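You operate a simulated robot arm through the tools that you are given. There is no shell and no other tool. Be economical: measure what you need, move in short steps, check, and stop when the job is done.

Carry out the task below with a simulated robot arm. There is one attempt and no reset: what you move stays moved.

Task
Strip the right shaft and the red-stud shaft bare.
Fine: stop and packers go on free pegs, extensions on free pins; then slacken the shaft block knob and the shaft stand knob.

It is judged by the outcome, as a careful person would: the job done as asked, and still so three seconds after it is handed in. It fails if anything else is knocked over, pushed out of place, dropped, spilled or broken.

Robot
A 6-joint arm with a two-finger gripper on a trunk, on a base that drives. Base frame: it is fixed to the floor where the robot stands at the start and does not move with it; the origin is under the middle of the robot, x ahead of it, y to its left, z up; the surface under the hand at the start is at about z = 0.87. Units: m, rad, N and s.
With the tool pointing down near the work surface it reaches from about 0.28 to 0.72 m from the robot's upright axis, wherever it stands. Its first joint turns from -2.897 to 2.897 rad. Places, roughly: gland of the right shaft [0.5, 0, 0.9]; shaft block knob [0.5, -0.1, 0.9]; shaft stand knob [0.5, -0.2, 0.9]; tip of the red-stud shaft [0.5, -0.2, 0.9]. Payload 1.57 kg.
Tool frame: the origin (TCP) lies between the finger pads and is the grasp point; the fingertips stand 0.021 m ahead of it; z points along the fingers, y is the line along which they close. The gripper opens to 0.07 m. The gripper's body begins 0.05 m behind the TCP.
Orientation is that of the tool frame in the base frame, as [roll, pitch, yaw] about the fixed x, y, z axes, in that order (R = Rz(yaw) Ry(pitch) Rx(roll)). With the fingers straight down and closing along the base's y, the tool's x points along the base's -x, its y along +y and its z along -z.

Tools
- The arm moves only by the tool servo_tool. Its argument "increments" is a list of rows, each an object (a shift or turn left out is 0, a gripper value left out holds the last) with "dp": the shift along the base's x, y, z in units of 400 mm (1.0 is 400 mm), a list of three; "turn": the turn, a rotation vector about the base's x, y, z in units of 45 degrees (1.0 is 45 degrees), a list of three; "grip": the finger opening in m, from 0 to 0.07. In form: [{"dp": [dx, dy, dz], "turn": [ax, ay, az], "grip": grip}, ...]. A call has 1 to 12 rows; each row is the pose to reach, as a shift and turn from the pose commanded when the call began. A call with a number of a shift or a turn outside -1 to 1 is refused whole. A row lasts 0.2 s, in which the tool goes at most 0.05 m and 0.15 rad; a call with a longer step from one row to the next is refused whole, and so is a gripper value outside its range. Where a pose cannot be reached the arm comes as near as it can. A force on the tool above 40 N (or 10 N above the force at the start of the call, whichever is more), or a blocked arm, ends the call early, and 0.2 s more pass. Each finger halts on what it meets, pressing with about 30 N; the grip force reading is that of the motor and also rises with nothing between the fingers. The clock runs only during rows and for 0.2 s after the last one: add rows that repeat a pose to give the fingers time. The reply holds the time, the measured pose of the TCP, the force on the tool along the base axes, the opening and the grip force, in the units named above and with some noise, with the torque about the TCP (base axes, N m) and any sound that the robot's microphone picked up.
- Cameras (640 x 400 px; columns grow to the right, rows downward): "scene" is now at [0.0195, 0.1265, 1.4908]; the picture's right is [-0.34, -0.94, 0.00], its down [-0.62, 0.22, -0.76] and it looks along [0.71, -0.26, -0.66] (base axes); focal length 256 px, centre (320, 200). "wrist" rides on the gripper at [0.079, 0.004, -0.081] in the tool frame; the picture's right is [-0.05, 1.00, 0.00], its down [-0.67, -0.04, -0.74] and it looks along [-0.74, -0.04, 0.67] (tool axes); focal length 256 px, centre (320, 200). There is no depth. A picture from a camera that has moved, and an enlarged one, comes with that camera's place and axes in the base frame and with its lens.
- get_image(camera): a new picture of that camera. The clock stands still meanwhile.
- roll_base(legs): drives the robot by 1 to 6 legs, each [ahead, left, turn to the left] in m, m and rad, along the robot's own axes; the way and the turn of a leg run together, so that a leg with both is an arc; at most 1.5 m and 3.142 rad a leg. The arm and the cameras ride along, it lands a little off, and it stops where it bumps. It gives what a move gives.
- aim_head(pan, tilt): turns the head with the scene camera to pan (to the left, within 2.705 rad either way) and tilt (down, from -0.506 to 1.204), counted from straight ahead of the robot. It gives what a move gives.
- inspect(camera, box): a new picture of the part [left, top, right, bottom] of that camera's present view, enlarged. The clock stands still meanwhile.
- hand_in(): hands the job in; it is judged then, once.

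Work in short steps. Places have to be worked out from the pictures, the camera data and where the tool is seen: move nearer, look again, correct. Check each grasp and each placing, and mend what went wrong. You have 120 turns and 90 pictures in all, those below and enlarged ones among them. Open the gripper and draw the arm clear of the work before you hand the job in, unless the task says otherwise; then end with one line.

The tools are called by a JSON object that holds its "api" and its "payload". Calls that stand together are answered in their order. servo_tool: Moves the arm, as the interface text tells. Its arguments: {"type":"object","properties":{"increments":{"type":"array","items":{"type":"object","properties":{"dp":{"type":"array","items":{"type":"number"}},"turn":{"type":"array","items":{"type":"number"}},"grip":{"type":"number"}}}}},"required":["increments"]} The other tools are called the same way: roll_base (legs) drives the base; aim_head (pan, tilt) turns the head that bears the scene camera; get_image (camera) takes a picture; inspect (camera, box) takes an enlarged picture of a part of a camera's view; hand_in () hands the job in.

At the start:

```text
t: 0.0
ee_pos: [0.3977, -0.0463, 1.223]
tool_rot: [3.141, 0.001, 3.141]
ft_force: [-0.2, -0.3, -0.2]
torque: [-0.02, 0.0, 0.01]
width: 0.07
gripper_force: 0.1
robot x, y, heading: [0.0012, 0.0017, 0.002]
head pan, tilt: [-0.344, 0.714]
```

scene: 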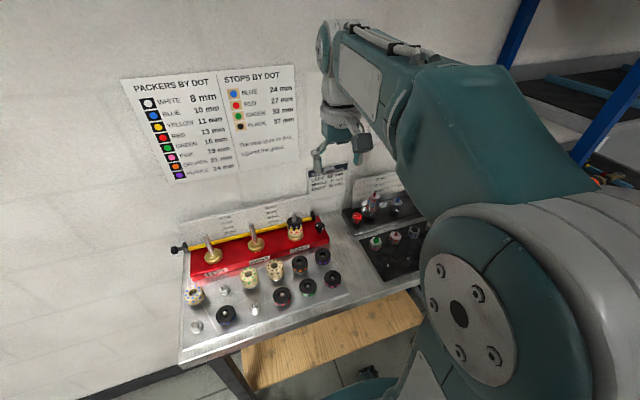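
wrist: 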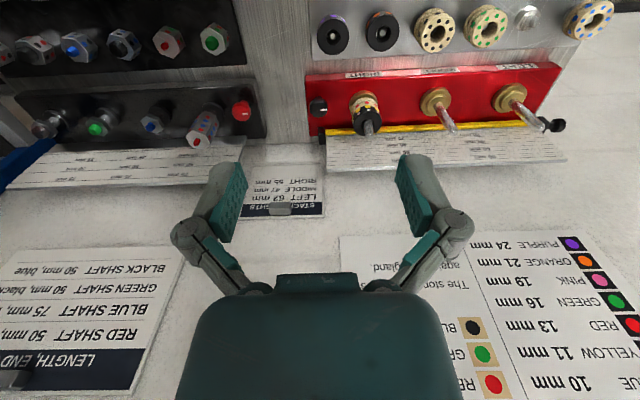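

I'll look at the work closely first with enlarged views of both cameras.

{"api": "inspect", "payload": {"camera": "wrist", "box": [0, 0, 320, 200]}}

{"api": "inspect", "payload": {"camera": "wrist", "box": [300, 0, 620, 200]}}

{"api": "inspect", "payload": {"camera": "scene", "box": [160, 160, 440, 335]}}

```text
2.00 times, centred on (160, 100) of wrist
camera zoom: at [0.3204, -0.0436, 1.3035], right [0.05, 1.0, 0.0], down [0.67, -0.04, 0.74], along [0.74, -0.04, -0.67], focal length 512 px, centre (640, 400)
```

zoom: 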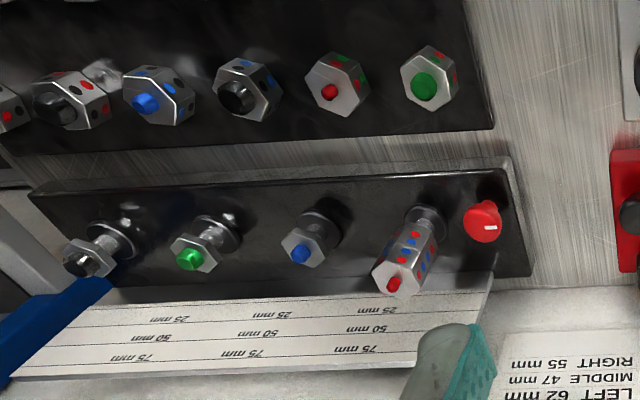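

```text
2.00 times, centred on (460, 100) of wrist
camera zoom: at [0.3204, -0.0436, 1.3035], right [0.05, 1.0, 0.0], down [0.67, -0.04, 0.74], along [0.74, -0.04, -0.67], focal length 512 px, centre (40, 400)
```

zoom: 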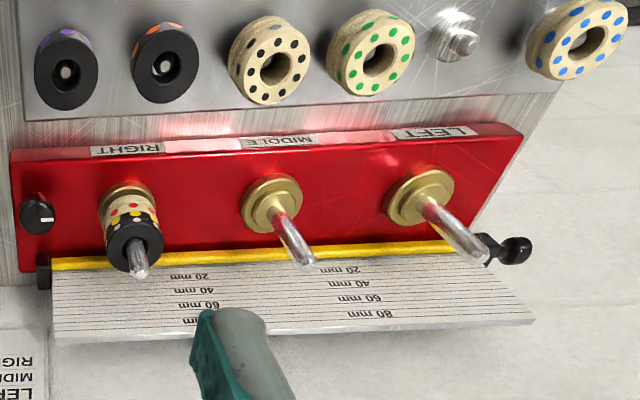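

```text
2.29 times, centred on (300, 248) of scene
camera zoom: at [0.0195, 0.1265, 1.4908], right [-0.34, -0.94, 0.0], down [-0.62, 0.22, -0.76], along [0.71, -0.26, -0.66], focal length 586 px, centre (366, 91)
```

zoom: 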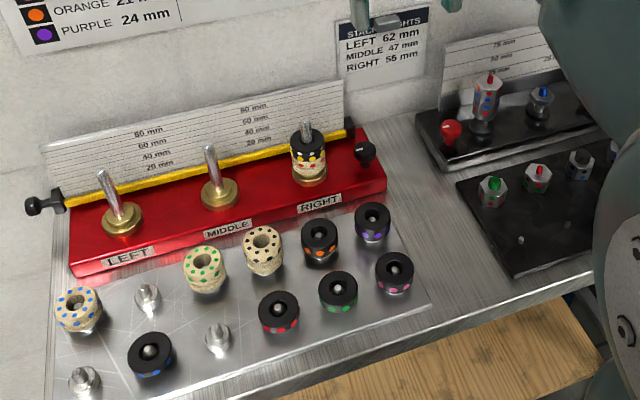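

Triangulated: red stud tip about [0.54,-0.24,0.985], right shaft tip about [0.56,0.015,0.945]. I'll zoom in tightly to see the stacks, racks, and knobs.

{"api": "inspect", "payload": {"camera": "scene", "box": [270, 205, 334, 245]}}

{"api": "inspect", "payload": {"camera": "wrist", "box": [170, 80, 266, 140]}}

{"api": "inspect", "payload": {"camera": "wrist", "box": [0, 240, 200, 365]}}

{"api": "inspect", "payload": {"camera": "wrist", "box": [310, 80, 406, 140]}}

```text
10.00 times, centred on (302, 225) of scene
camera zoom: at [0.0195, 0.1265, 1.4908], right [-0.34, -0.94, 0.0], down [-0.62, 0.22, -0.76], along [0.71, -0.26, -0.66], focal length 2562 px, centre (500, -50)
```

zoom: 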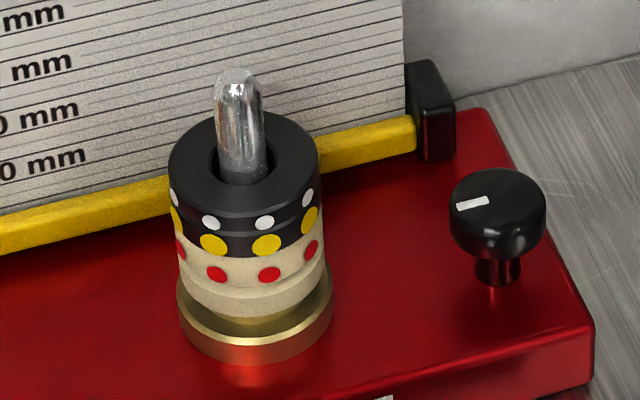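

```text
6.67 times, centred on (218, 110) of wrist
camera zoom: at [0.3204, -0.0436, 1.3035], right [0.05, 1.0, 0.0], down [0.67, -0.04, 0.74], along [0.74, -0.04, -0.67], focal length 1707 px, centre (1000, 800)
```

zoom: 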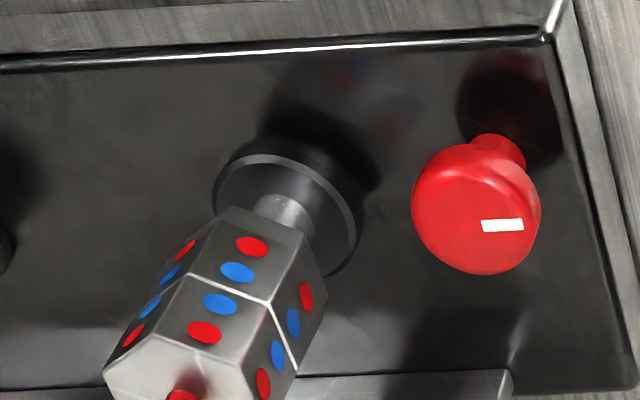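

```text
3.20 times, centred on (100, 302) of wrist
camera zoom: at [0.3204, -0.0436, 1.3035], right [0.05, 1.0, 0.0], down [0.67, -0.04, 0.74], along [0.74, -0.04, -0.67], focal length 819 px, centre (1024, -128)
```

zoom: 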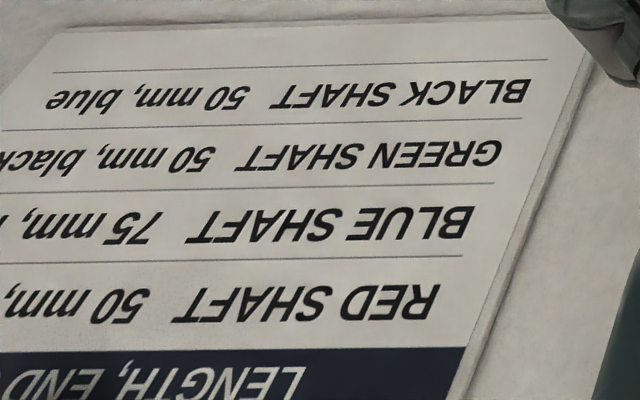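

```text
6.67 times, centred on (358, 110) of wrist
camera zoom: at [0.3204, -0.0436, 1.3035], right [0.05, 1.0, 0.0], down [0.67, -0.04, 0.74], along [0.74, -0.04, -0.67], focal length 1707 px, centre (67, 800)
```

zoom: 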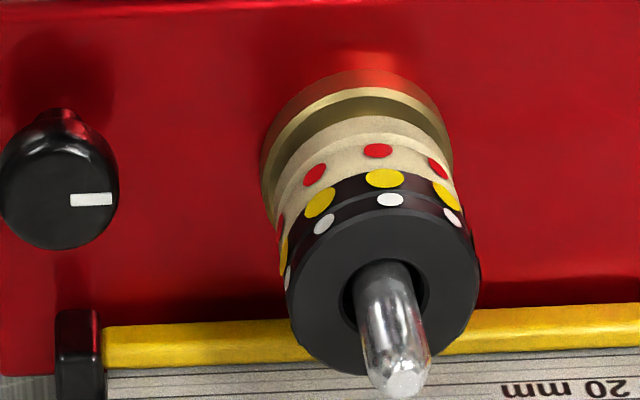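

The right stack holds a white packer, a yellow packer and a red stop; the red shaft carries two extensions. I'll move the hand to the right and tilt it to look down on the extension rack and its pins.

{"api": "servo_tool", "payload": {"increments": [{"dp": [-0.02, -0.1, 0], "turn": [0, 0.18, 0]}, {"dp": [-0.04, -0.2, 0], "turn": [0, 0.36, 0]}, {"dp": [-0.06, -0.3, 0], "turn": [0, 0.54, 0]}, {"dp": [-0.08, -0.4, 0], "turn": [0, 0.7, 0]}, {"dp": [-0.1, -0.5, 0], "turn": [0, 0.7, 0]}]}}

{"api": "get_image", "payload": {"camera": "wrist"}}

{"api": "get_image", "payload": {"camera": "scene"}}

```text
t: 1.2
ee_pos: [0.3545, -0.2491, 1.2083]
tool_rot: [3.14, -0.55, -3.139]
ft_force: [-0.1, 0.8, 0.1]
torque: [0.03, 0.02, -0.02]
width: 0.0698
gripper_force: 0.1
out of reach, approached as far as the arm can: row 4, 5
robot x, y, heading: [-0.002, -0.0009, 0.0]
head pan, tilt: [-0.344, 0.714]
```

```text
80 pictures are left
camera wrist: at [0.3288, -0.2455, 1.3195], right [0.04, 1.0, -0.03], down [0.96, -0.03, 0.29], along [0.29, -0.04, -0.96], focal length 256 px, centre (320, 200)
```

wrist: 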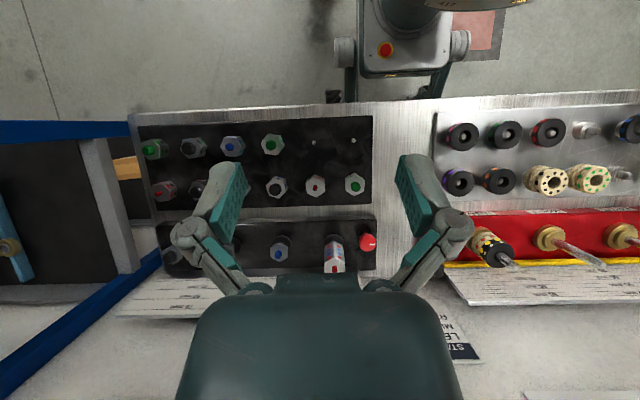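

```text
79 pictures are left
camera scene: at [0.0198, 0.1241, 1.491], right [-0.34, -0.94, 0.0], down [-0.62, 0.22, -0.75], along [0.71, -0.25, -0.66], focal length 256 px, centre (320, 200)
```

scene: 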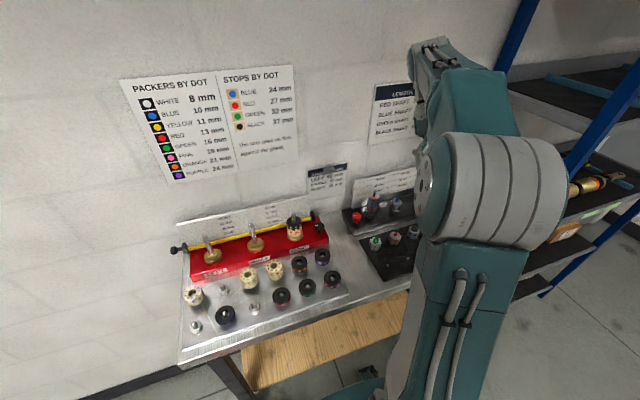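

Two bare pins show at about (314,142) and (353,140) in the front row. I'll zoom in on the rack, the stand and the pegs for exact positions.

{"api": "inspect", "payload": {"camera": "wrist", "box": [230, 110, 390, 210]}}

{"api": "inspect", "payload": {"camera": "wrist", "box": [250, 200, 394, 290]}}

{"api": "inspect", "payload": {"camera": "wrist", "box": [430, 90, 640, 280]}}

{"api": "inspect", "payload": {"camera": "scene", "box": [170, 240, 298, 340]}}

```text
4.00 times, centred on (310, 160) of wrist
camera zoom: at [0.3288, -0.2455, 1.3195], right [0.04, 1.0, -0.03], down [0.96, -0.03, 0.29], along [0.29, -0.04, -0.96], focal length 1024 px, centre (360, 360)
```

zoom: 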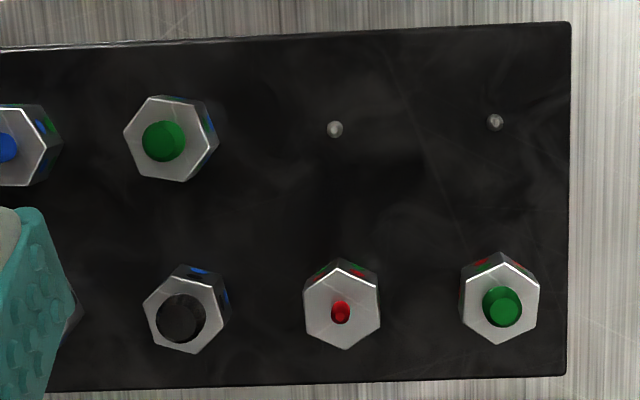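

```text
4.44 times, centred on (322, 245) of wrist
camera zoom: at [0.3288, -0.2455, 1.3195], right [0.04, 1.0, -0.03], down [0.96, -0.03, 0.29], along [0.29, -0.04, -0.96], focal length 1138 px, centre (311, 0)
```

zoom: 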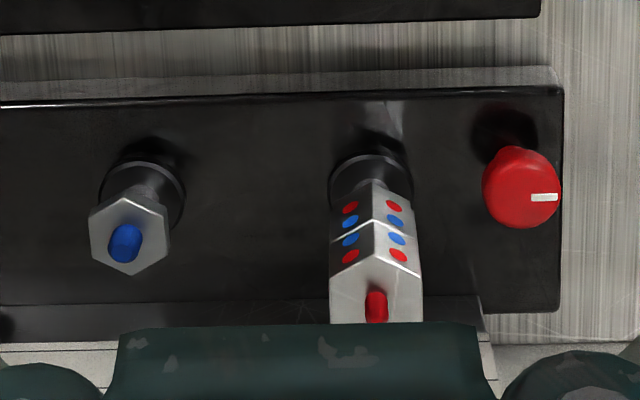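

```text
2.11 times, centred on (535, 185) of wrist
camera zoom: at [0.3288, -0.2455, 1.3195], right [0.04, 1.0, -0.03], down [0.96, -0.03, 0.29], along [0.29, -0.04, -0.96], focal length 539 px, centre (-133, 232)
```

zoom: 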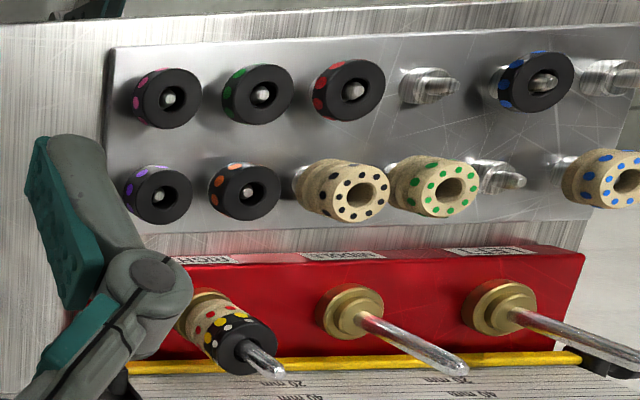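

```text
4.00 times, centred on (234, 290) of scene
camera zoom: at [0.0198, 0.1241, 1.491], right [-0.34, -0.94, 0.0], down [-0.62, 0.22, -0.75], along [0.71, -0.25, -0.66], focal length 1025 px, centre (664, -160)
```

zoom: 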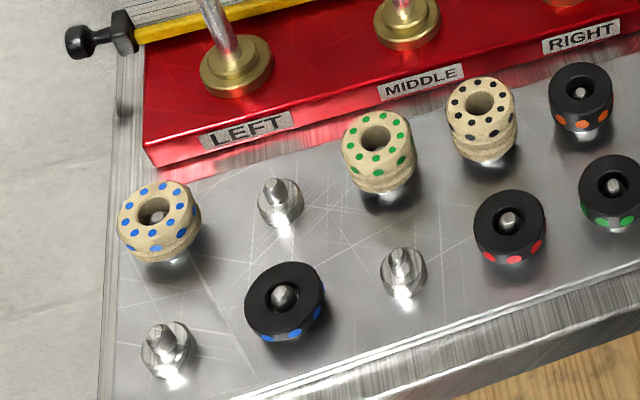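

Right stack OD ≈45 mm; three free pegs and two free pins exactly match the five parts. I'll level the hand again and bring it above the right shaft for a close look.

{"api": "servo_tool", "payload": {"increments": [{"dp": [0.05, 0.07, -0.04], "turn": [0, -0.18, 0]}, {"dp": [0.1, 0.14, -0.08], "turn": [0, -0.36, 0]}, {"dp": [0.15, 0.21, -0.12], "turn": [0, -0.54, 0]}, {"dp": [0.2, 0.28, -0.16], "turn": [0, -0.7, 0]}, {"dp": [0.25, 0.36, -0.2], "turn": [0, -0.7, 0]}, {"dp": [0.3, 0.44, -0.25], "turn": [0, -0.7, 0]}, {"dp": [0.35, 0.52, -0.3], "turn": [0, -0.7, 0]}, {"dp": [0.4, 0.6, -0.36], "turn": [0, -0.7, 0]}, {"dp": [0.456, 0.658, -0.433], "turn": [0, -0.7, 0]}, {"dp": [0.456, 0.658, -0.433], "turn": [0, -0.7, 0]}]}}

{"api": "get_image", "payload": {"camera": "wrist"}}

```text
t: 3.4
ee_pos: [0.5373, 0.0149, 1.0351]
tool_rot: [3.14, 0.001, -3.14]
ft_force: [-0.4, 0.4, -0.8]
torque: [0.03, 0.02, 0.03]
width: 0.0701
gripper_force: 0.0
robot x, y, heading: [-0.0001, 0.0004, 0.003]
head pan, tilt: [-0.344, 0.714]
```

```text
74 pictures are left
camera wrist: at [0.4584, 0.0194, 1.1164], right [0.05, 1.0, 0.0], down [0.67, -0.04, 0.74], along [0.74, -0.04, -0.67], focal length 256 px, centre (320, 200)
```

wrist: 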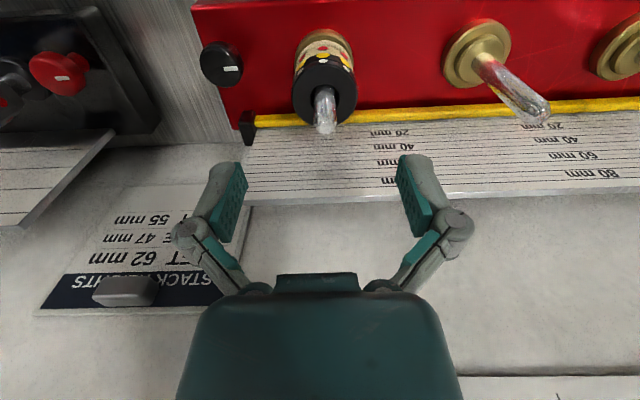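

Shaft is near column 326, tip ≈ x 0.57, y 0.018, z 0.94. I'll move over it and lower to z≈0.985 for a refined estimate.

{"api": "servo_tool", "payload": {"increments": [{"dp": [0.04, 0.004, -0.06]}, {"dp": [0.077, 0.008, -0.125]}, {"dp": [0.077, 0.008, -0.125]}]}}

{"api": "get_image", "payload": {"camera": "wrist"}}

```text
t: 4.2
ee_pos: [0.5676, 0.0187, 0.9862]
tool_rot: [3.141, 0.0, -3.141]
ft_force: [0.3, 0.4, -0.1]
torque: [0.01, 0.01, 0.01]
width: 0.0701
gripper_force: 0.1
robot x, y, heading: [0.0012, -0.0021, 0.002]
head pan, tilt: [-0.344, 0.714]
```

```text
73 pictures are left
camera wrist: at [0.4892, 0.023, 1.0677], right [0.05, 1.0, 0.0], down [0.67, -0.03, 0.74], along [0.74, -0.04, -0.67], focal length 256 px, centre (320, 200)
```

wrist: 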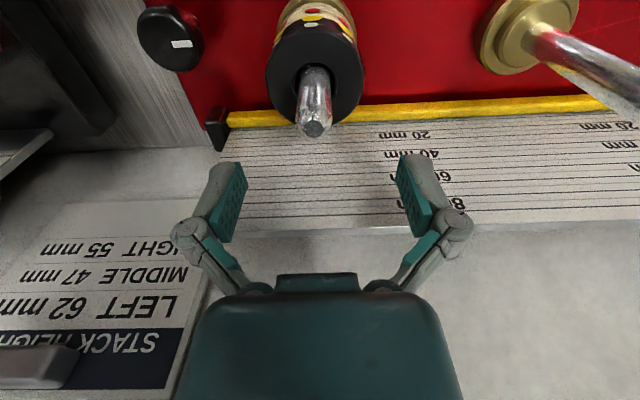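

The shaft sits about 3 mm to −y of the tool axis (y≈0.015). I'll back off in x for a proper parallax baseline.

{"api": "servo_tool", "payload": {"increments": [{"dp": [-0.1, 0, 0]}, {"dp": [-0.2, -0.009, 0]}, {"dp": [-0.2, -0.009, 0]}]}}

{"api": "inspect", "payload": {"camera": "wrist", "box": [240, 0, 400, 100]}}

{"api": "inspect", "payload": {"camera": "scene", "box": [240, 160, 400, 260]}}

```text
t: 5.0
ee_pos: [0.488, 0.0156, 0.9865]
tool_rot: [3.141, -0.001, -3.141]
ft_force: [-0.8, -0.3, -0.1]
torque: [0.03, 0.01, 0.04]
width: 0.0701
gripper_force: 0.0
robot x, y, heading: [0.0001, -0.0027, 0.0]
head pan, tilt: [-0.344, 0.714]
```

```text
4.00 times, centred on (320, 50) of wrist
camera zoom: at [0.4085, 0.02, 1.0672], right [0.05, 1.0, 0.0], down [0.67, -0.04, 0.74], along [0.74, -0.04, -0.67], focal length 1024 px, centre (320, 800)
```

zoom: 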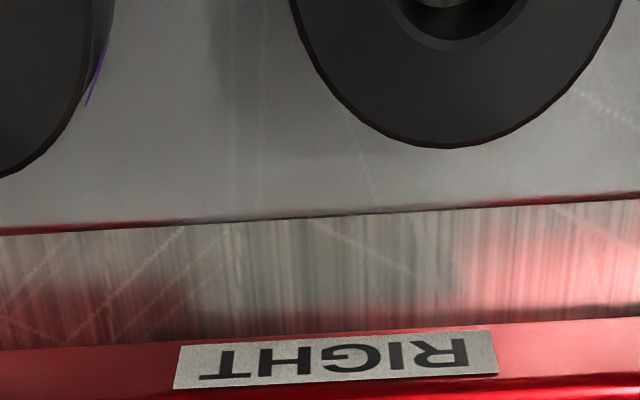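

```text
4.00 times, centred on (320, 210) of scene
camera zoom: at [0.02, 0.1267, 1.4908], right [-0.34, -0.94, 0.0], down [-0.62, 0.22, -0.75], along [0.71, -0.26, -0.66], focal length 1025 px, centre (320, 160)
```

zoom: 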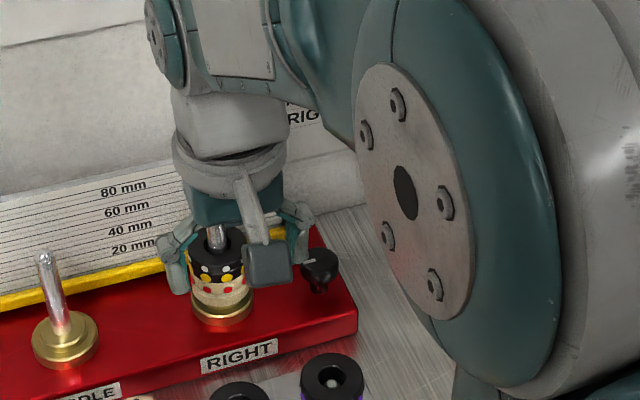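

I cropped the wrong part; taking the full wrist view.

{"api": "get_image", "payload": {"camera": "wrist"}}

```text
70 pictures are left
camera wrist: at [0.4085, 0.02, 1.0672], right [0.05, 1.0, 0.0], down [0.67, -0.04, 0.74], along [0.74, -0.04, -0.67], focal length 256 px, centre (320, 200)
```

wrist: 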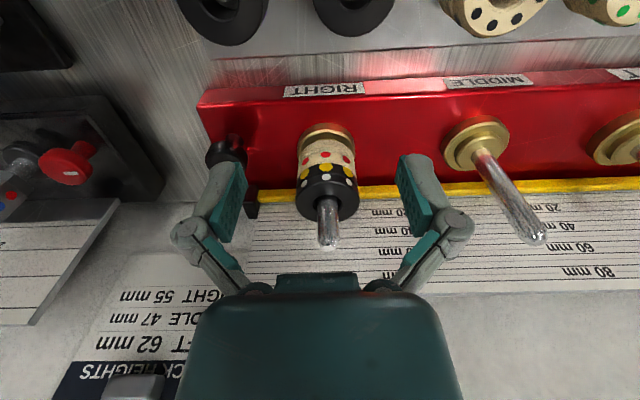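

Parallax gives shaft tip (0.547, 0.018, 0.972) and white packer top at z≈0.940. I'll move over it and lower until fingertips are at about z 0.941, then check.

{"api": "servo_tool", "payload": {"increments": [{"dp": [0.1, 0.004, 0]}, {"dp": [0.1475, 0.0055, 0]}, {"dp": [0.1475, 0.0055, -0.06]}, {"dp": [0.1475, 0.0055, -0.06]}]}}

{"api": "get_image", "payload": {"camera": "wrist"}}

{"api": "inspect", "payload": {"camera": "scene", "box": [260, 190, 356, 250]}}

```text
t: 6.0
ee_pos: [0.5459, 0.0189, 0.9615]
tool_rot: [-3.141, -0.002, -3.142]
ft_force: [-0.3, 0.1, -0.2]
torque: [0.01, -0.03, 0.0]
width: 0.0699
gripper_force: 0.1
robot x, y, heading: [0.0004, -0.0004, 0.0]
head pan, tilt: [-0.344, 0.714]
```

```text
69 pictures are left
camera wrist: at [0.4675, 0.0223, 1.0437], right [0.05, 1.0, 0.0], down [0.67, -0.03, 0.74], along [0.74, -0.04, -0.67], focal length 256 px, centre (320, 200)
```

wrist: 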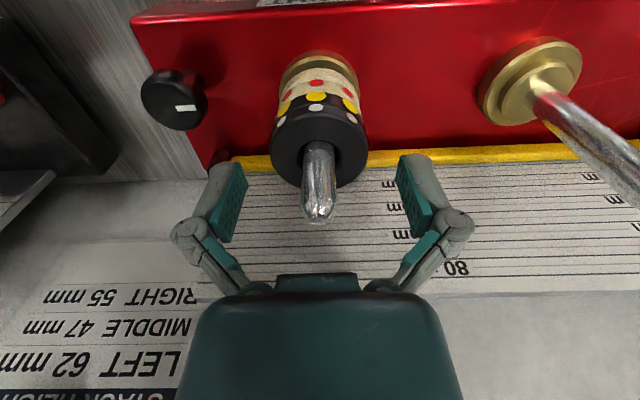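

```text
6.67 times, centred on (308, 220) of scene
camera zoom: at [0.0205, 0.1268, 1.4908], right [-0.34, -0.94, 0.0], down [-0.62, 0.22, -0.75], along [0.71, -0.26, -0.66], focal length 1708 px, centre (400, 67)
```

zoom: 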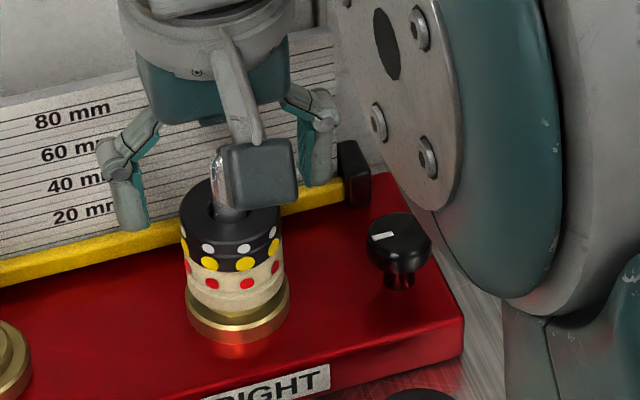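

Alignment in y is good, packer top ≈0.939. I'll drop to TCP z≈0.9545 (fingertips ~0.9335, above the white/yellow seam), close, and look.

{"api": "servo_tool", "payload": {"increments": [{"dp": [0.002, -0.002, -0.017]}, {"dp": [0.002, -0.002, -0.017], "grip": 0.05}, {"dp": [0.002, -0.002, -0.017], "grip": 0.04}, {"dp": [0.002, -0.002, -0.017], "grip": 0.04}]}}

{"api": "inspect", "payload": {"camera": "wrist", "box": [240, 60, 400, 160]}}

```text
t: 7.0
ee_pos: [0.5478, 0.0188, 0.956]
tool_rot: [3.14, -0.001, 3.141]
ft_force: [0.0, 0.1, -0.2]
torque: [-0.03, -0.01, 0.01]
width: 0.0399
gripper_force: 0.3
robot x, y, heading: [0.004, 0.0016, -0.004]
head pan, tilt: [-0.344, 0.714]
```

```text
4.00 times, centred on (320, 110) of wrist
camera zoom: at [0.4683, 0.0212, 1.0366], right [0.05, 1.0, 0.0], down [0.67, -0.03, 0.74], along [0.74, -0.04, -0.67], focal length 1024 px, centre (320, 560)
```

zoom: 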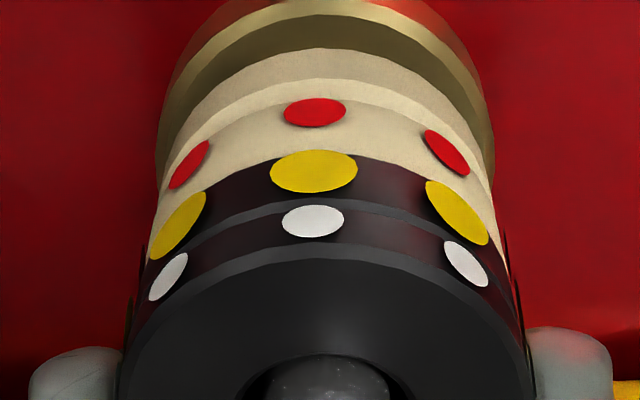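

The opening reads 0.040 with no contact yet. Looking at the whole picture.

{"api": "get_image", "payload": {"camera": "wrist"}}

```text
66 pictures are left
camera wrist: at [0.4683, 0.0212, 1.0366], right [0.05, 1.0, 0.0], down [0.67, -0.03, 0.74], along [0.74, -0.04, -0.67], focal length 256 px, centre (320, 200)
```

wrist: 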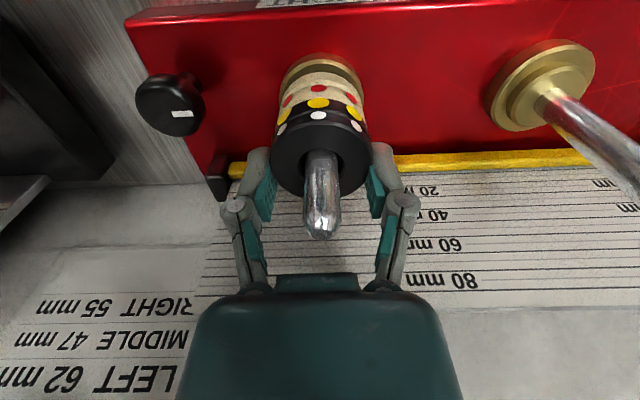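

Ambiguous; checking the finger height against the packer from the scene camera.

{"api": "inspect", "payload": {"camera": "scene", "box": [270, 200, 334, 240]}}

```text
10.00 times, centred on (302, 220) of scene
camera zoom: at [0.0204, 0.1268, 1.4908], right [-0.34, -0.94, 0.0], down [-0.62, 0.22, -0.75], along [0.71, -0.26, -0.66], focal length 2562 px, centre (500, 0)
```

zoom: 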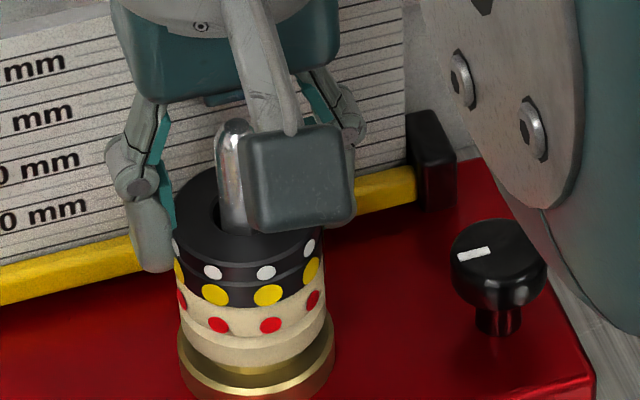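

I'll just close fully at this height and see what the fingers stop on.

{"api": "servo_tool", "payload": {"increments": [{"grip": 0.03}, {"grip": 0.03}]}}

{"api": "inspect", "payload": {"camera": "wrist", "box": [224, 100, 416, 220]}}

```text
t: 7.6
ee_pos: [0.5469, 0.018, 0.9557]
tool_rot: [-3.141, 0.0, -3.14]
ft_force: [-0.7, -0.6, 1.3]
torque: [-0.04, -0.01, 0.01]
width: 0.0368
gripper_force: 29.8
robot x, y, heading: [-0.0003, 0.0004, 0.001]
head pan, tilt: [-0.344, 0.714]
```

```text
3.33 times, centred on (320, 160) of wrist
camera zoom: at [0.4683, 0.0211, 1.0368], right [0.05, 1.0, 0.0], down [0.67, -0.03, 0.74], along [0.74, -0.04, -0.67], focal length 853 px, centre (320, 333)
```

zoom: 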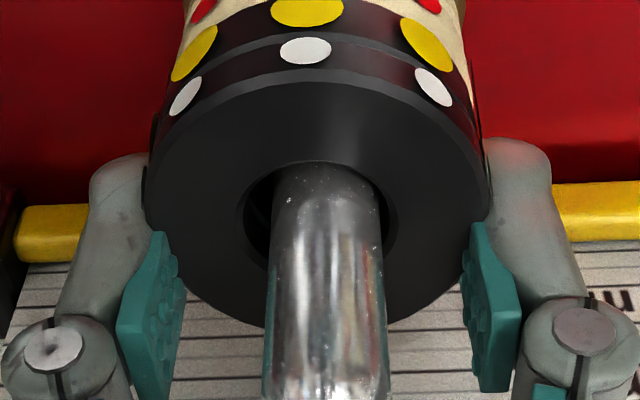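

Fingers stopped at 36.8 mm, but pictures suggest I'm gripping a chord behind centre (true centre x≈0.535, top z≈0.951). I'll open, shift −x 11 mm and up 10 mm, and close again to test.

{"api": "servo_tool", "payload": {"increments": [{"grip": 0.06}, {"grip": 0.06}, {"dp": [-0.0275, 0, 0.025], "grip": 0.06}, {"dp": [-0.0275, 0, 0.025], "grip": 0.04}, {"dp": [-0.0275, 0, 0.025], "grip": 0.03}, {"dp": [-0.0275, 0, 0.025], "grip": 0.03}]}}

{"api": "get_image", "payload": {"camera": "wrist"}}

{"api": "inspect", "payload": {"camera": "scene", "box": [270, 200, 334, 240]}}

```text
t: 9.0
ee_pos: [0.5365, 0.0194, 0.9675]
tool_rot: [3.14, -0.002, -3.141]
ft_force: [-1.7, 0.1, 1.2]
torque: [0.02, 0.02, 0.03]
width: 0.0369
gripper_force: 30.2
robot x, y, heading: [0.0034, 0.002, 0.002]
head pan, tilt: [-0.344, 0.714]
```

```text
63 pictures are left
camera wrist: at [0.457, 0.0215, 1.0474], right [0.05, 1.0, 0.0], down [0.67, -0.03, 0.74], along [0.74, -0.04, -0.67], focal length 256 px, centre (320, 200)
```

wrist: 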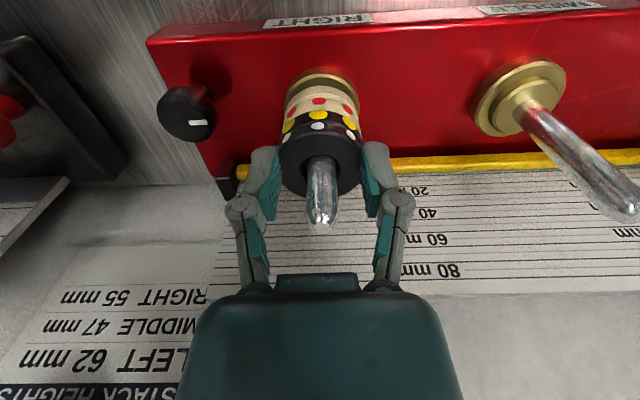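

```text
10.00 times, centred on (302, 220) of scene
camera zoom: at [0.0202, 0.1268, 1.4908], right [-0.34, -0.94, 0.0], down [-0.62, 0.22, -0.75], along [0.71, -0.26, -0.66], focal length 2562 px, centre (500, 0)
```

zoom: 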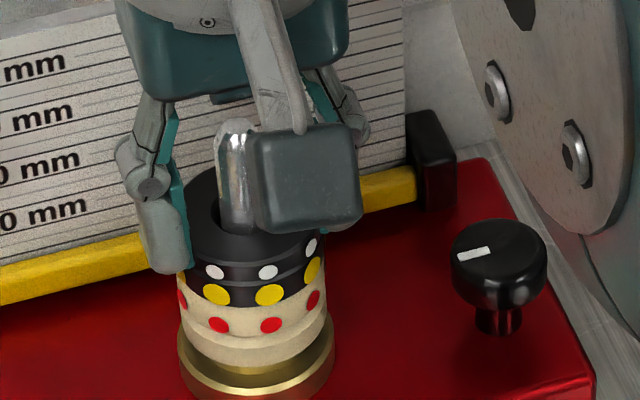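

Same width at a shifted x. Zooming on the wrist view to see where fingers hold.

{"api": "inspect", "payload": {"camera": "wrist", "box": [240, 110, 400, 210]}}

```text
4.00 times, centred on (320, 160) of wrist
camera zoom: at [0.457, 0.0215, 1.0474], right [0.05, 1.0, 0.0], down [0.67, -0.03, 0.74], along [0.74, -0.04, -0.67], focal length 1024 px, centre (320, 360)
```

zoom: 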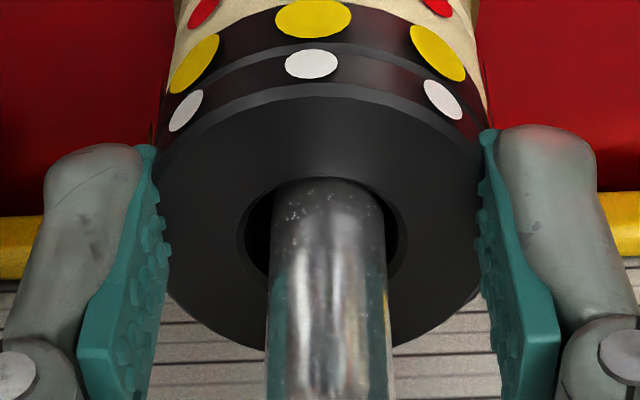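

The pads now hold the packer at its rim with fingertips near the white/yellow seam. I'll lift 6 mm and look what comes along.

{"api": "servo_tool", "payload": {"increments": [{"dp": [0, 0, 0.008], "grip": 0.03}, {"dp": [0, 0, 0.016], "grip": 0.03}, {"dp": [0, 0, 0.016], "grip": 0.03}]}}

{"api": "inspect", "payload": {"camera": "wrist", "box": [240, 110, 400, 210]}}

{"api": "inspect", "payload": {"camera": "scene", "box": [270, 200, 334, 240]}}

```text
t: 9.8
ee_pos: [0.5357, 0.0184, 0.9732]
tool_rot: [3.141, -0.002, -3.141]
ft_force: [0.0, 0.2, 0.1]
torque: [0.0, -0.03, 0.02]
width: 0.0368
gripper_force: 30.6
robot x, y, heading: [0.0019, -0.0004, -0.0]
head pan, tilt: [-0.344, 0.714]
```

```text
4.00 times, centred on (320, 160) of wrist
camera zoom: at [0.4568, 0.0211, 1.054], right [0.05, 1.0, 0.0], down [0.67, -0.04, 0.74], along [0.74, -0.04, -0.67], focal length 1024 px, centre (320, 360)
```

zoom: 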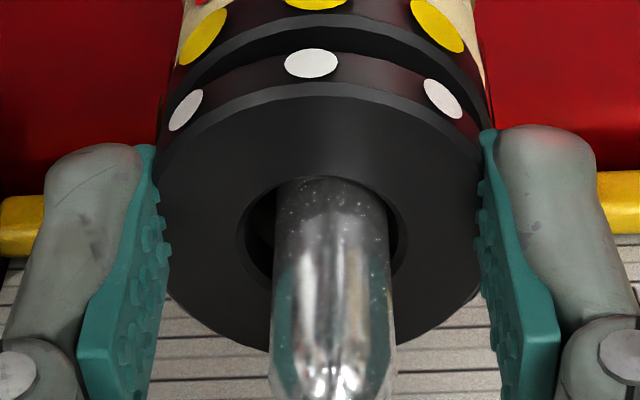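

```text
10.00 times, centred on (302, 220) of scene
camera zoom: at [0.0204, 0.1268, 1.4908], right [-0.34, -0.94, 0.0], down [-0.62, 0.22, -0.75], along [0.71, -0.26, -0.66], focal length 2562 px, centre (500, 0)
```

zoom: 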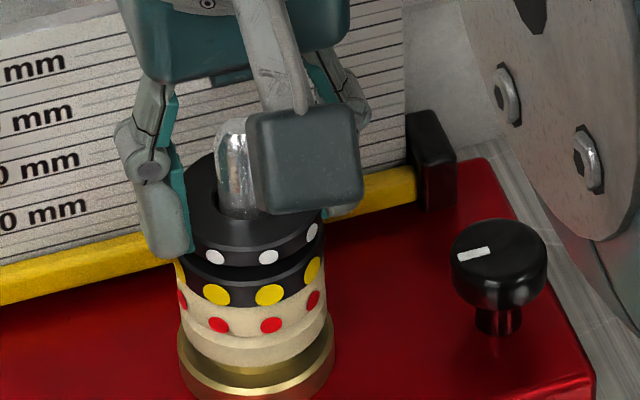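

The white packer lifted alone; it's held with its top 14 mm below TCP. Now raise clear and carry it above free peg A, estimated at (0.423, 0.232).

{"api": "servo_tool", "payload": {"increments": [{"dp": [0, 0, 0.1]}, {"dp": [0, 0, 0.2]}, {"dp": [-0.06, 0.1, 0.2]}, {"dp": [-0.12, 0.2, 0.2]}, {"dp": [-0.18, 0.3, 0.2]}, {"dp": [-0.23, 0.4, 0.2]}, {"dp": [-0.2825, 0.5, 0.2]}, {"dp": [-0.2825, 0.534, 0.15]}, {"dp": [-0.2825, 0.534, 0.15]}]}}

{"api": "get_image", "payload": {"camera": "wrist"}}

```text
t: 11.8
ee_pos: [0.4211, 0.2316, 1.031]
tool_rot: [-3.141, 0.0, 3.141]
ft_force: [0.8, -0.2, 0.9]
torque: [0.0, -0.02, 0.0]
width: 0.0367
gripper_force: 30.3
robot x, y, heading: [0.0002, 0.0004, 0.0]
head pan, tilt: [-0.344, 0.714]
```

```text
58 pictures are left
camera wrist: at [0.3434, 0.2347, 1.1123], right [0.05, 1.0, 0.0], down [0.67, -0.04, 0.74], along [0.74, -0.04, -0.67], focal length 256 px, centre (320, 200)
```

wrist: 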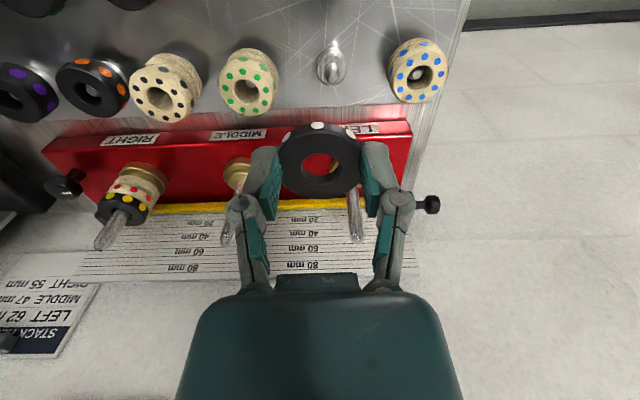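

Peg A appears at about (332,65). Zooming to separate it from its reflection.

{"api": "inspect", "payload": {"camera": "wrist", "box": [280, 20, 376, 80]}}

{"api": "inspect", "payload": {"camera": "scene", "box": [180, 240, 276, 300]}}

```text
6.67 times, centred on (328, 50) of wrist
camera zoom: at [0.3434, 0.2347, 1.1123], right [0.05, 1.0, 0.0], down [0.67, -0.04, 0.74], along [0.74, -0.04, -0.67], focal length 1707 px, centre (267, 1200)
```

zoom: 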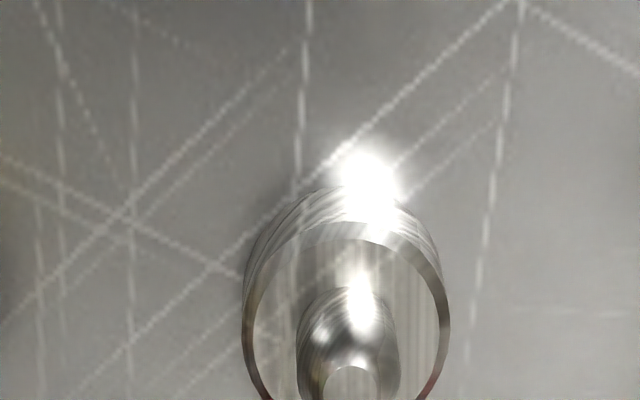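

```text
6.67 times, centred on (228, 270) of scene
camera zoom: at [0.0198, 0.1279, 1.4907], right [-0.34, -0.94, 0.0], down [-0.62, 0.22, -0.76], along [0.71, -0.26, -0.66], focal length 1708 px, centre (933, -267)
```

zoom: 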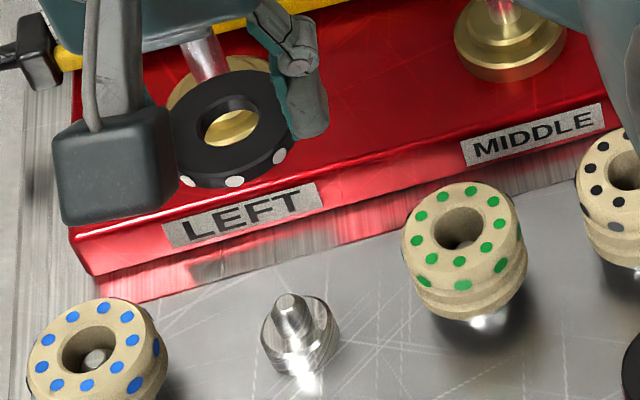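

Peg A's pin tip triangulates to about (0.436, 0.240, 0.887); a collar at its base is what the packer will sit on. I'll move over it and down to z 0.965 and check alignment.

{"api": "servo_tool", "payload": {"increments": [{"dp": [0.035, 0.021, -0.05]}, {"dp": [0.035, 0.021, -0.165]}, {"dp": [0.035, 0.021, -0.165]}]}}

{"api": "get_image", "payload": {"camera": "wrist"}}

{"api": "inspect", "payload": {"camera": "scene", "box": [170, 230, 266, 290]}}

```text
t: 12.6
ee_pos: [0.4354, 0.2384, 0.9659]
tool_rot: [-3.141, 0.0, -3.141]
ft_force: [0.2, 0.1, -0.6]
torque: [0.03, 0.0, 0.01]
width: 0.0368
gripper_force: 30.0
robot x, y, heading: [-0.0036, 0.0008, 0.003]
head pan, tilt: [-0.344, 0.714]
```

```text
55 pictures are left
camera wrist: at [0.3577, 0.2425, 1.0473], right [0.05, 1.0, 0.0], down [0.67, -0.03, 0.74], along [0.74, -0.04, -0.67], focal length 256 px, centre (320, 200)
```

wrist: 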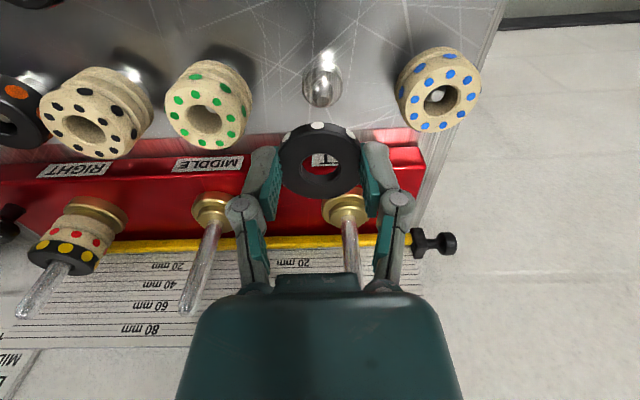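

```text
6.67 times, centred on (218, 260) of scene
camera zoom: at [0.02, 0.1282, 1.4907], right [-0.34, -0.94, 0.0], down [-0.62, 0.22, -0.76], along [0.71, -0.26, -0.66], focal length 1708 px, centre (1000, -200)
```

zoom: 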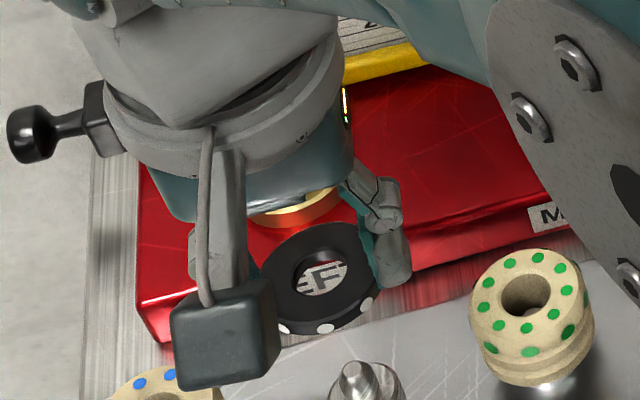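

Alignment looks near; zooming to measure the pin tip precisely.

{"api": "inspect", "payload": {"camera": "wrist", "box": [272, 60, 368, 120]}}

```text
6.67 times, centred on (320, 90) of wrist
camera zoom: at [0.3577, 0.2425, 1.0473], right [0.05, 1.0, 0.0], down [0.67, -0.03, 0.74], along [0.74, -0.04, -0.67], focal length 1707 px, centre (320, 933)
```

zoom: 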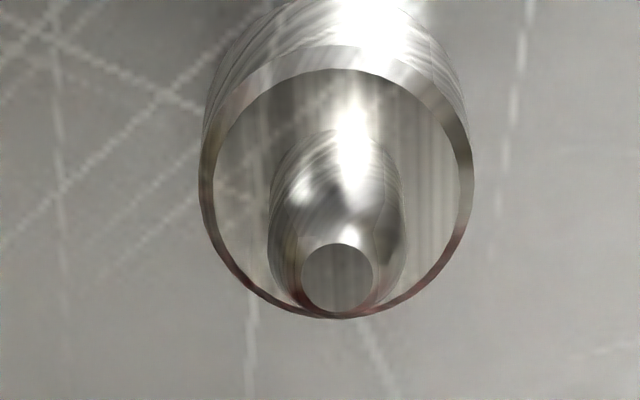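

Pin tip flat is at zoom (337,278). I'll take a parallax view by shifting +x 35 mm at the same height.

{"api": "servo_tool", "payload": {"increments": [{"dp": [0.0875, 0, 0]}, {"dp": [0.0875, 0, 0]}]}}

{"api": "inspect", "payload": {"camera": "wrist", "box": [272, 0, 368, 60]}}

```text
t: 13.2
ee_pos: [0.4716, 0.2402, 0.9646]
tool_rot: [3.141, -0.001, -3.141]
ft_force: [-0.2, 0.2, -0.7]
torque: [0.03, 0.01, 0.0]
width: 0.0365
gripper_force: 30.0
robot x, y, heading: [-0.0045, -0.0015, -0.003]
head pan, tilt: [-0.344, 0.714]
```

```text
6.67 times, centred on (320, 30) of wrist
camera zoom: at [0.3928, 0.2427, 1.0462], right [0.05, 1.0, 0.0], down [0.67, -0.03, 0.74], along [0.74, -0.04, -0.67], focal length 1707 px, centre (320, 1333)
```

zoom: 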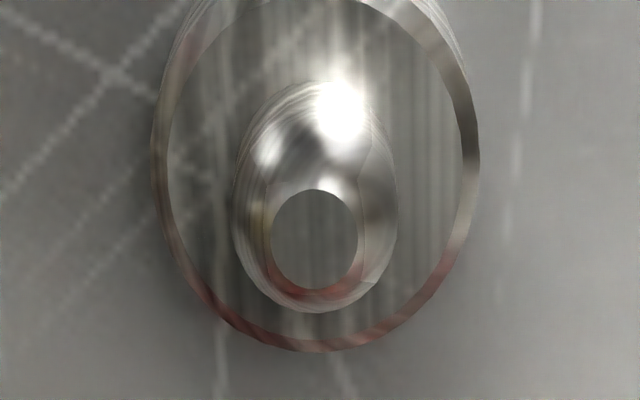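

Parallax puts the pin at (0.433, 0.240), tip z≈0.899, collar ≈0.879. Moving above it and lowering to just above the tip.

{"api": "servo_tool", "payload": {"increments": [{"dp": [-0.096, 0, 0]}, {"dp": [-0.096, 0, -0.09]}, {"dp": [-0.096, 0, -0.09]}]}}

{"api": "get_image", "payload": {"camera": "wrist"}}

{"api": "inspect", "payload": {"camera": "scene", "box": [170, 245, 266, 305]}}

```text
t: 14.0
ee_pos: [0.4341, 0.2384, 0.9277]
tool_rot: [-3.14, -0.001, 3.141]
ft_force: [0.0, 0.1, -0.8]
torque: [0.04, 0.02, -0.02]
width: 0.0367
gripper_force: 30.0
robot x, y, heading: [-0.0007, -0.0006, 0.001]
head pan, tilt: [-0.344, 0.714]
```

```text
51 pictures are left
camera wrist: at [0.355, 0.2426, 1.0101], right [0.05, 1.0, 0.0], down [0.67, -0.03, 0.74], along [0.74, -0.04, -0.67], focal length 256 px, centre (320, 200)
```

wrist: 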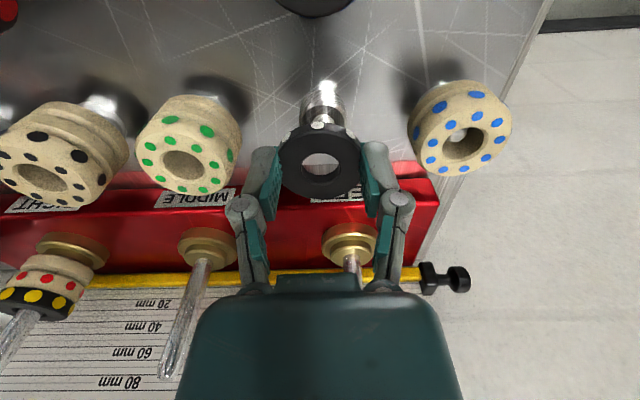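

```text
6.67 times, centred on (218, 275) of scene
camera zoom: at [0.02, 0.1283, 1.4906], right [-0.34, -0.94, 0.0], down [-0.62, 0.22, -0.76], along [0.71, -0.26, -0.66], focal length 1708 px, centre (1000, -300)
```

zoom: 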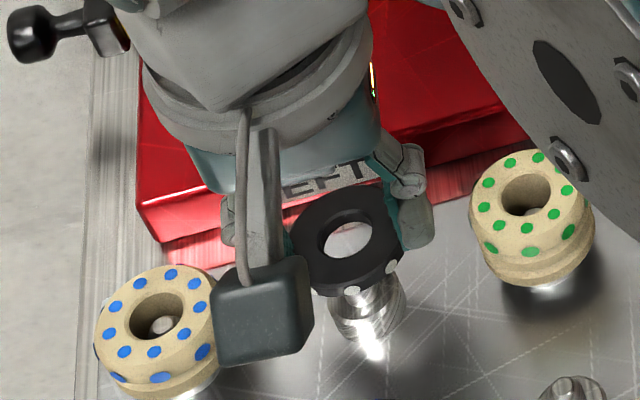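

Packer sits over the peg. Lowering the rest gently to z≈0.904 and watching force.

{"api": "servo_tool", "payload": {"increments": [{"dp": [0, 0, -0.02]}, {"dp": [0, 0, -0.04]}, {"dp": [0, 0, -0.055]}, {"dp": [0, 0, -0.055]}]}}

{"api": "inspect", "payload": {"camera": "scene", "box": [170, 245, 266, 305]}}

{"api": "inspect", "payload": {"camera": "wrist", "box": [240, 80, 400, 180]}}

```text
t: 15.0
ee_pos: [0.4327, 0.2391, 0.9062]
tool_rot: [-3.141, -0.003, -3.141]
ft_force: [-7.1, 5.9, 0.9]
torque: [0.08, 0.11, 0.01]
width: 0.0363
gripper_force: 29.9
robot x, y, heading: [0.0005, -0.0019, 0.002]
head pan, tilt: [-0.344, 0.714]
```

```text
6.67 times, centred on (218, 275) of scene
camera zoom: at [0.0194, 0.1292, 1.4906], right [-0.34, -0.94, 0.0], down [-0.62, 0.22, -0.76], along [0.71, -0.26, -0.66], focal length 1708 px, centre (1000, -300)
```

zoom: 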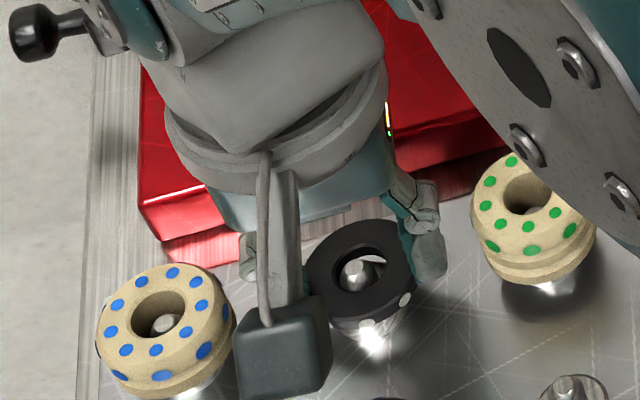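

```text
4.00 times, centred on (320, 130) of wrist
camera zoom: at [0.3538, 0.2431, 0.988], right [0.05, 1.0, 0.0], down [0.67, -0.03, 0.74], along [0.74, -0.04, -0.67], focal length 1024 px, centre (320, 480)
```

zoom: 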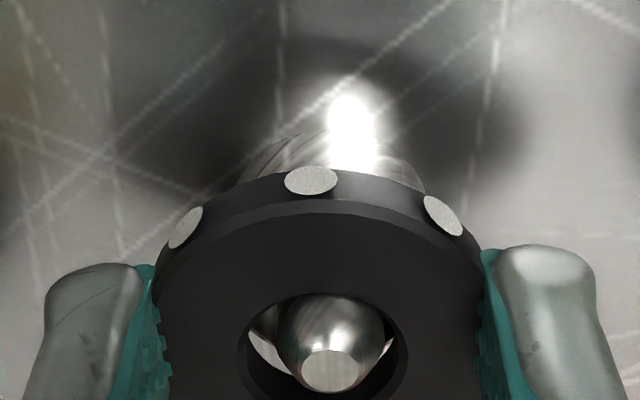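

The pin is inside the hole but rubbing (force −x,+y). I'll ease −x 2.5 mm, +y 2 mm, and lower 3 mm more.

{"api": "servo_tool", "payload": {"increments": [{"dp": [-0.006, 0.005, 0]}, {"dp": [-0.006, 0.005, -0.006]}, {"dp": [-0.006, 0.005, -0.006]}]}}

```text
t: 15.8
ee_pos: [0.4309, 0.2417, 0.906]
tool_rot: [-3.14, -0.001, -3.142]
ft_force: [-0.6, 0.0, -0.5]
torque: [-0.01, 0.0, -0.01]
width: 0.0366
gripper_force: 30.1
robot x, y, heading: [-0.0008, -0.0006, 0.002]
head pan, tilt: [-0.344, 0.714]
```

Free of contact now. Lowering until the collar is felt.

{"api": "servo_tool", "payload": {"increments": [{"dp": [0, 0, -0.006]}, {"dp": [0, 0, -0.012]}, {"dp": [0, 0, -0.012]}]}}

{"api": "inspect", "payload": {"camera": "scene", "box": [170, 245, 266, 305]}}

```text
t: 16.6
ee_pos: [0.4315, 0.2414, 0.9019]
tool_rot: [3.138, 0.004, -3.14]
ft_force: [1.4, -2.0, 23.4]
torque: [-0.06, -0.02, -0.02]
width: 0.0367
gripper_force: 29.9
robot x, y, heading: [0.0023, 0.0011, 0.003]
head pan, tilt: [-0.344, 0.714]
```

```text
6.67 times, centred on (218, 275) of scene
camera zoom: at [0.0187, 0.1263, 1.4909], right [-0.34, -0.94, 0.0], down [-0.62, 0.22, -0.76], along [0.71, -0.26, -0.66], focal length 1708 px, centre (1000, -300)
```

zoom: 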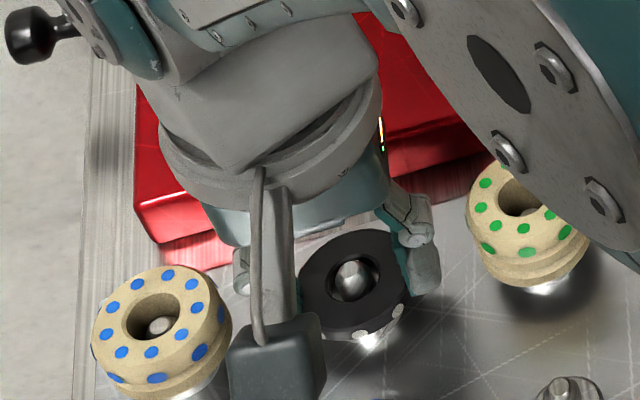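

Seated with 23 N on the collar. Release: ease up 1 mm, open to 55 mm, rise clear.

{"api": "servo_tool", "payload": {"increments": [{"dp": [0, 0, 0.004]}, {"dp": [0, 0, 0.004], "grip": 0.055}, {"dp": [0, 0, 0.004], "grip": 0.055}, {"dp": [0, 0, 0.06], "grip": 0.055}, {"dp": [0, 0, 0.16], "grip": 0.055}, {"dp": [0, 0, 0.28], "grip": 0.055}]}}

{"api": "get_image", "payload": {"camera": "wrist"}}

```text
t: 18.0
ee_pos: [0.4316, 0.243, 1.0152]
tool_rot: [-3.14, -0.003, -3.141]
ft_force: [-0.4, 0.4, -0.8]
torque: [0.01, 0.01, -0.02]
width: 0.0552
gripper_force: 0.0
robot x, y, heading: [0.0022, 0.0002, -0.004]
head pan, tilt: [-0.344, 0.714]
```

```text
46 pictures are left
camera wrist: at [0.3521, 0.2463, 1.0954], right [0.05, 1.0, 0.0], down [0.67, -0.03, 0.74], along [0.74, -0.04, -0.67], focal length 256 px, centre (320, 200)
```

wrist: 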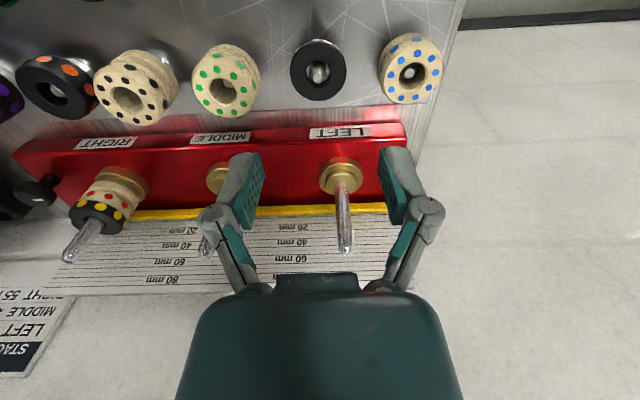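

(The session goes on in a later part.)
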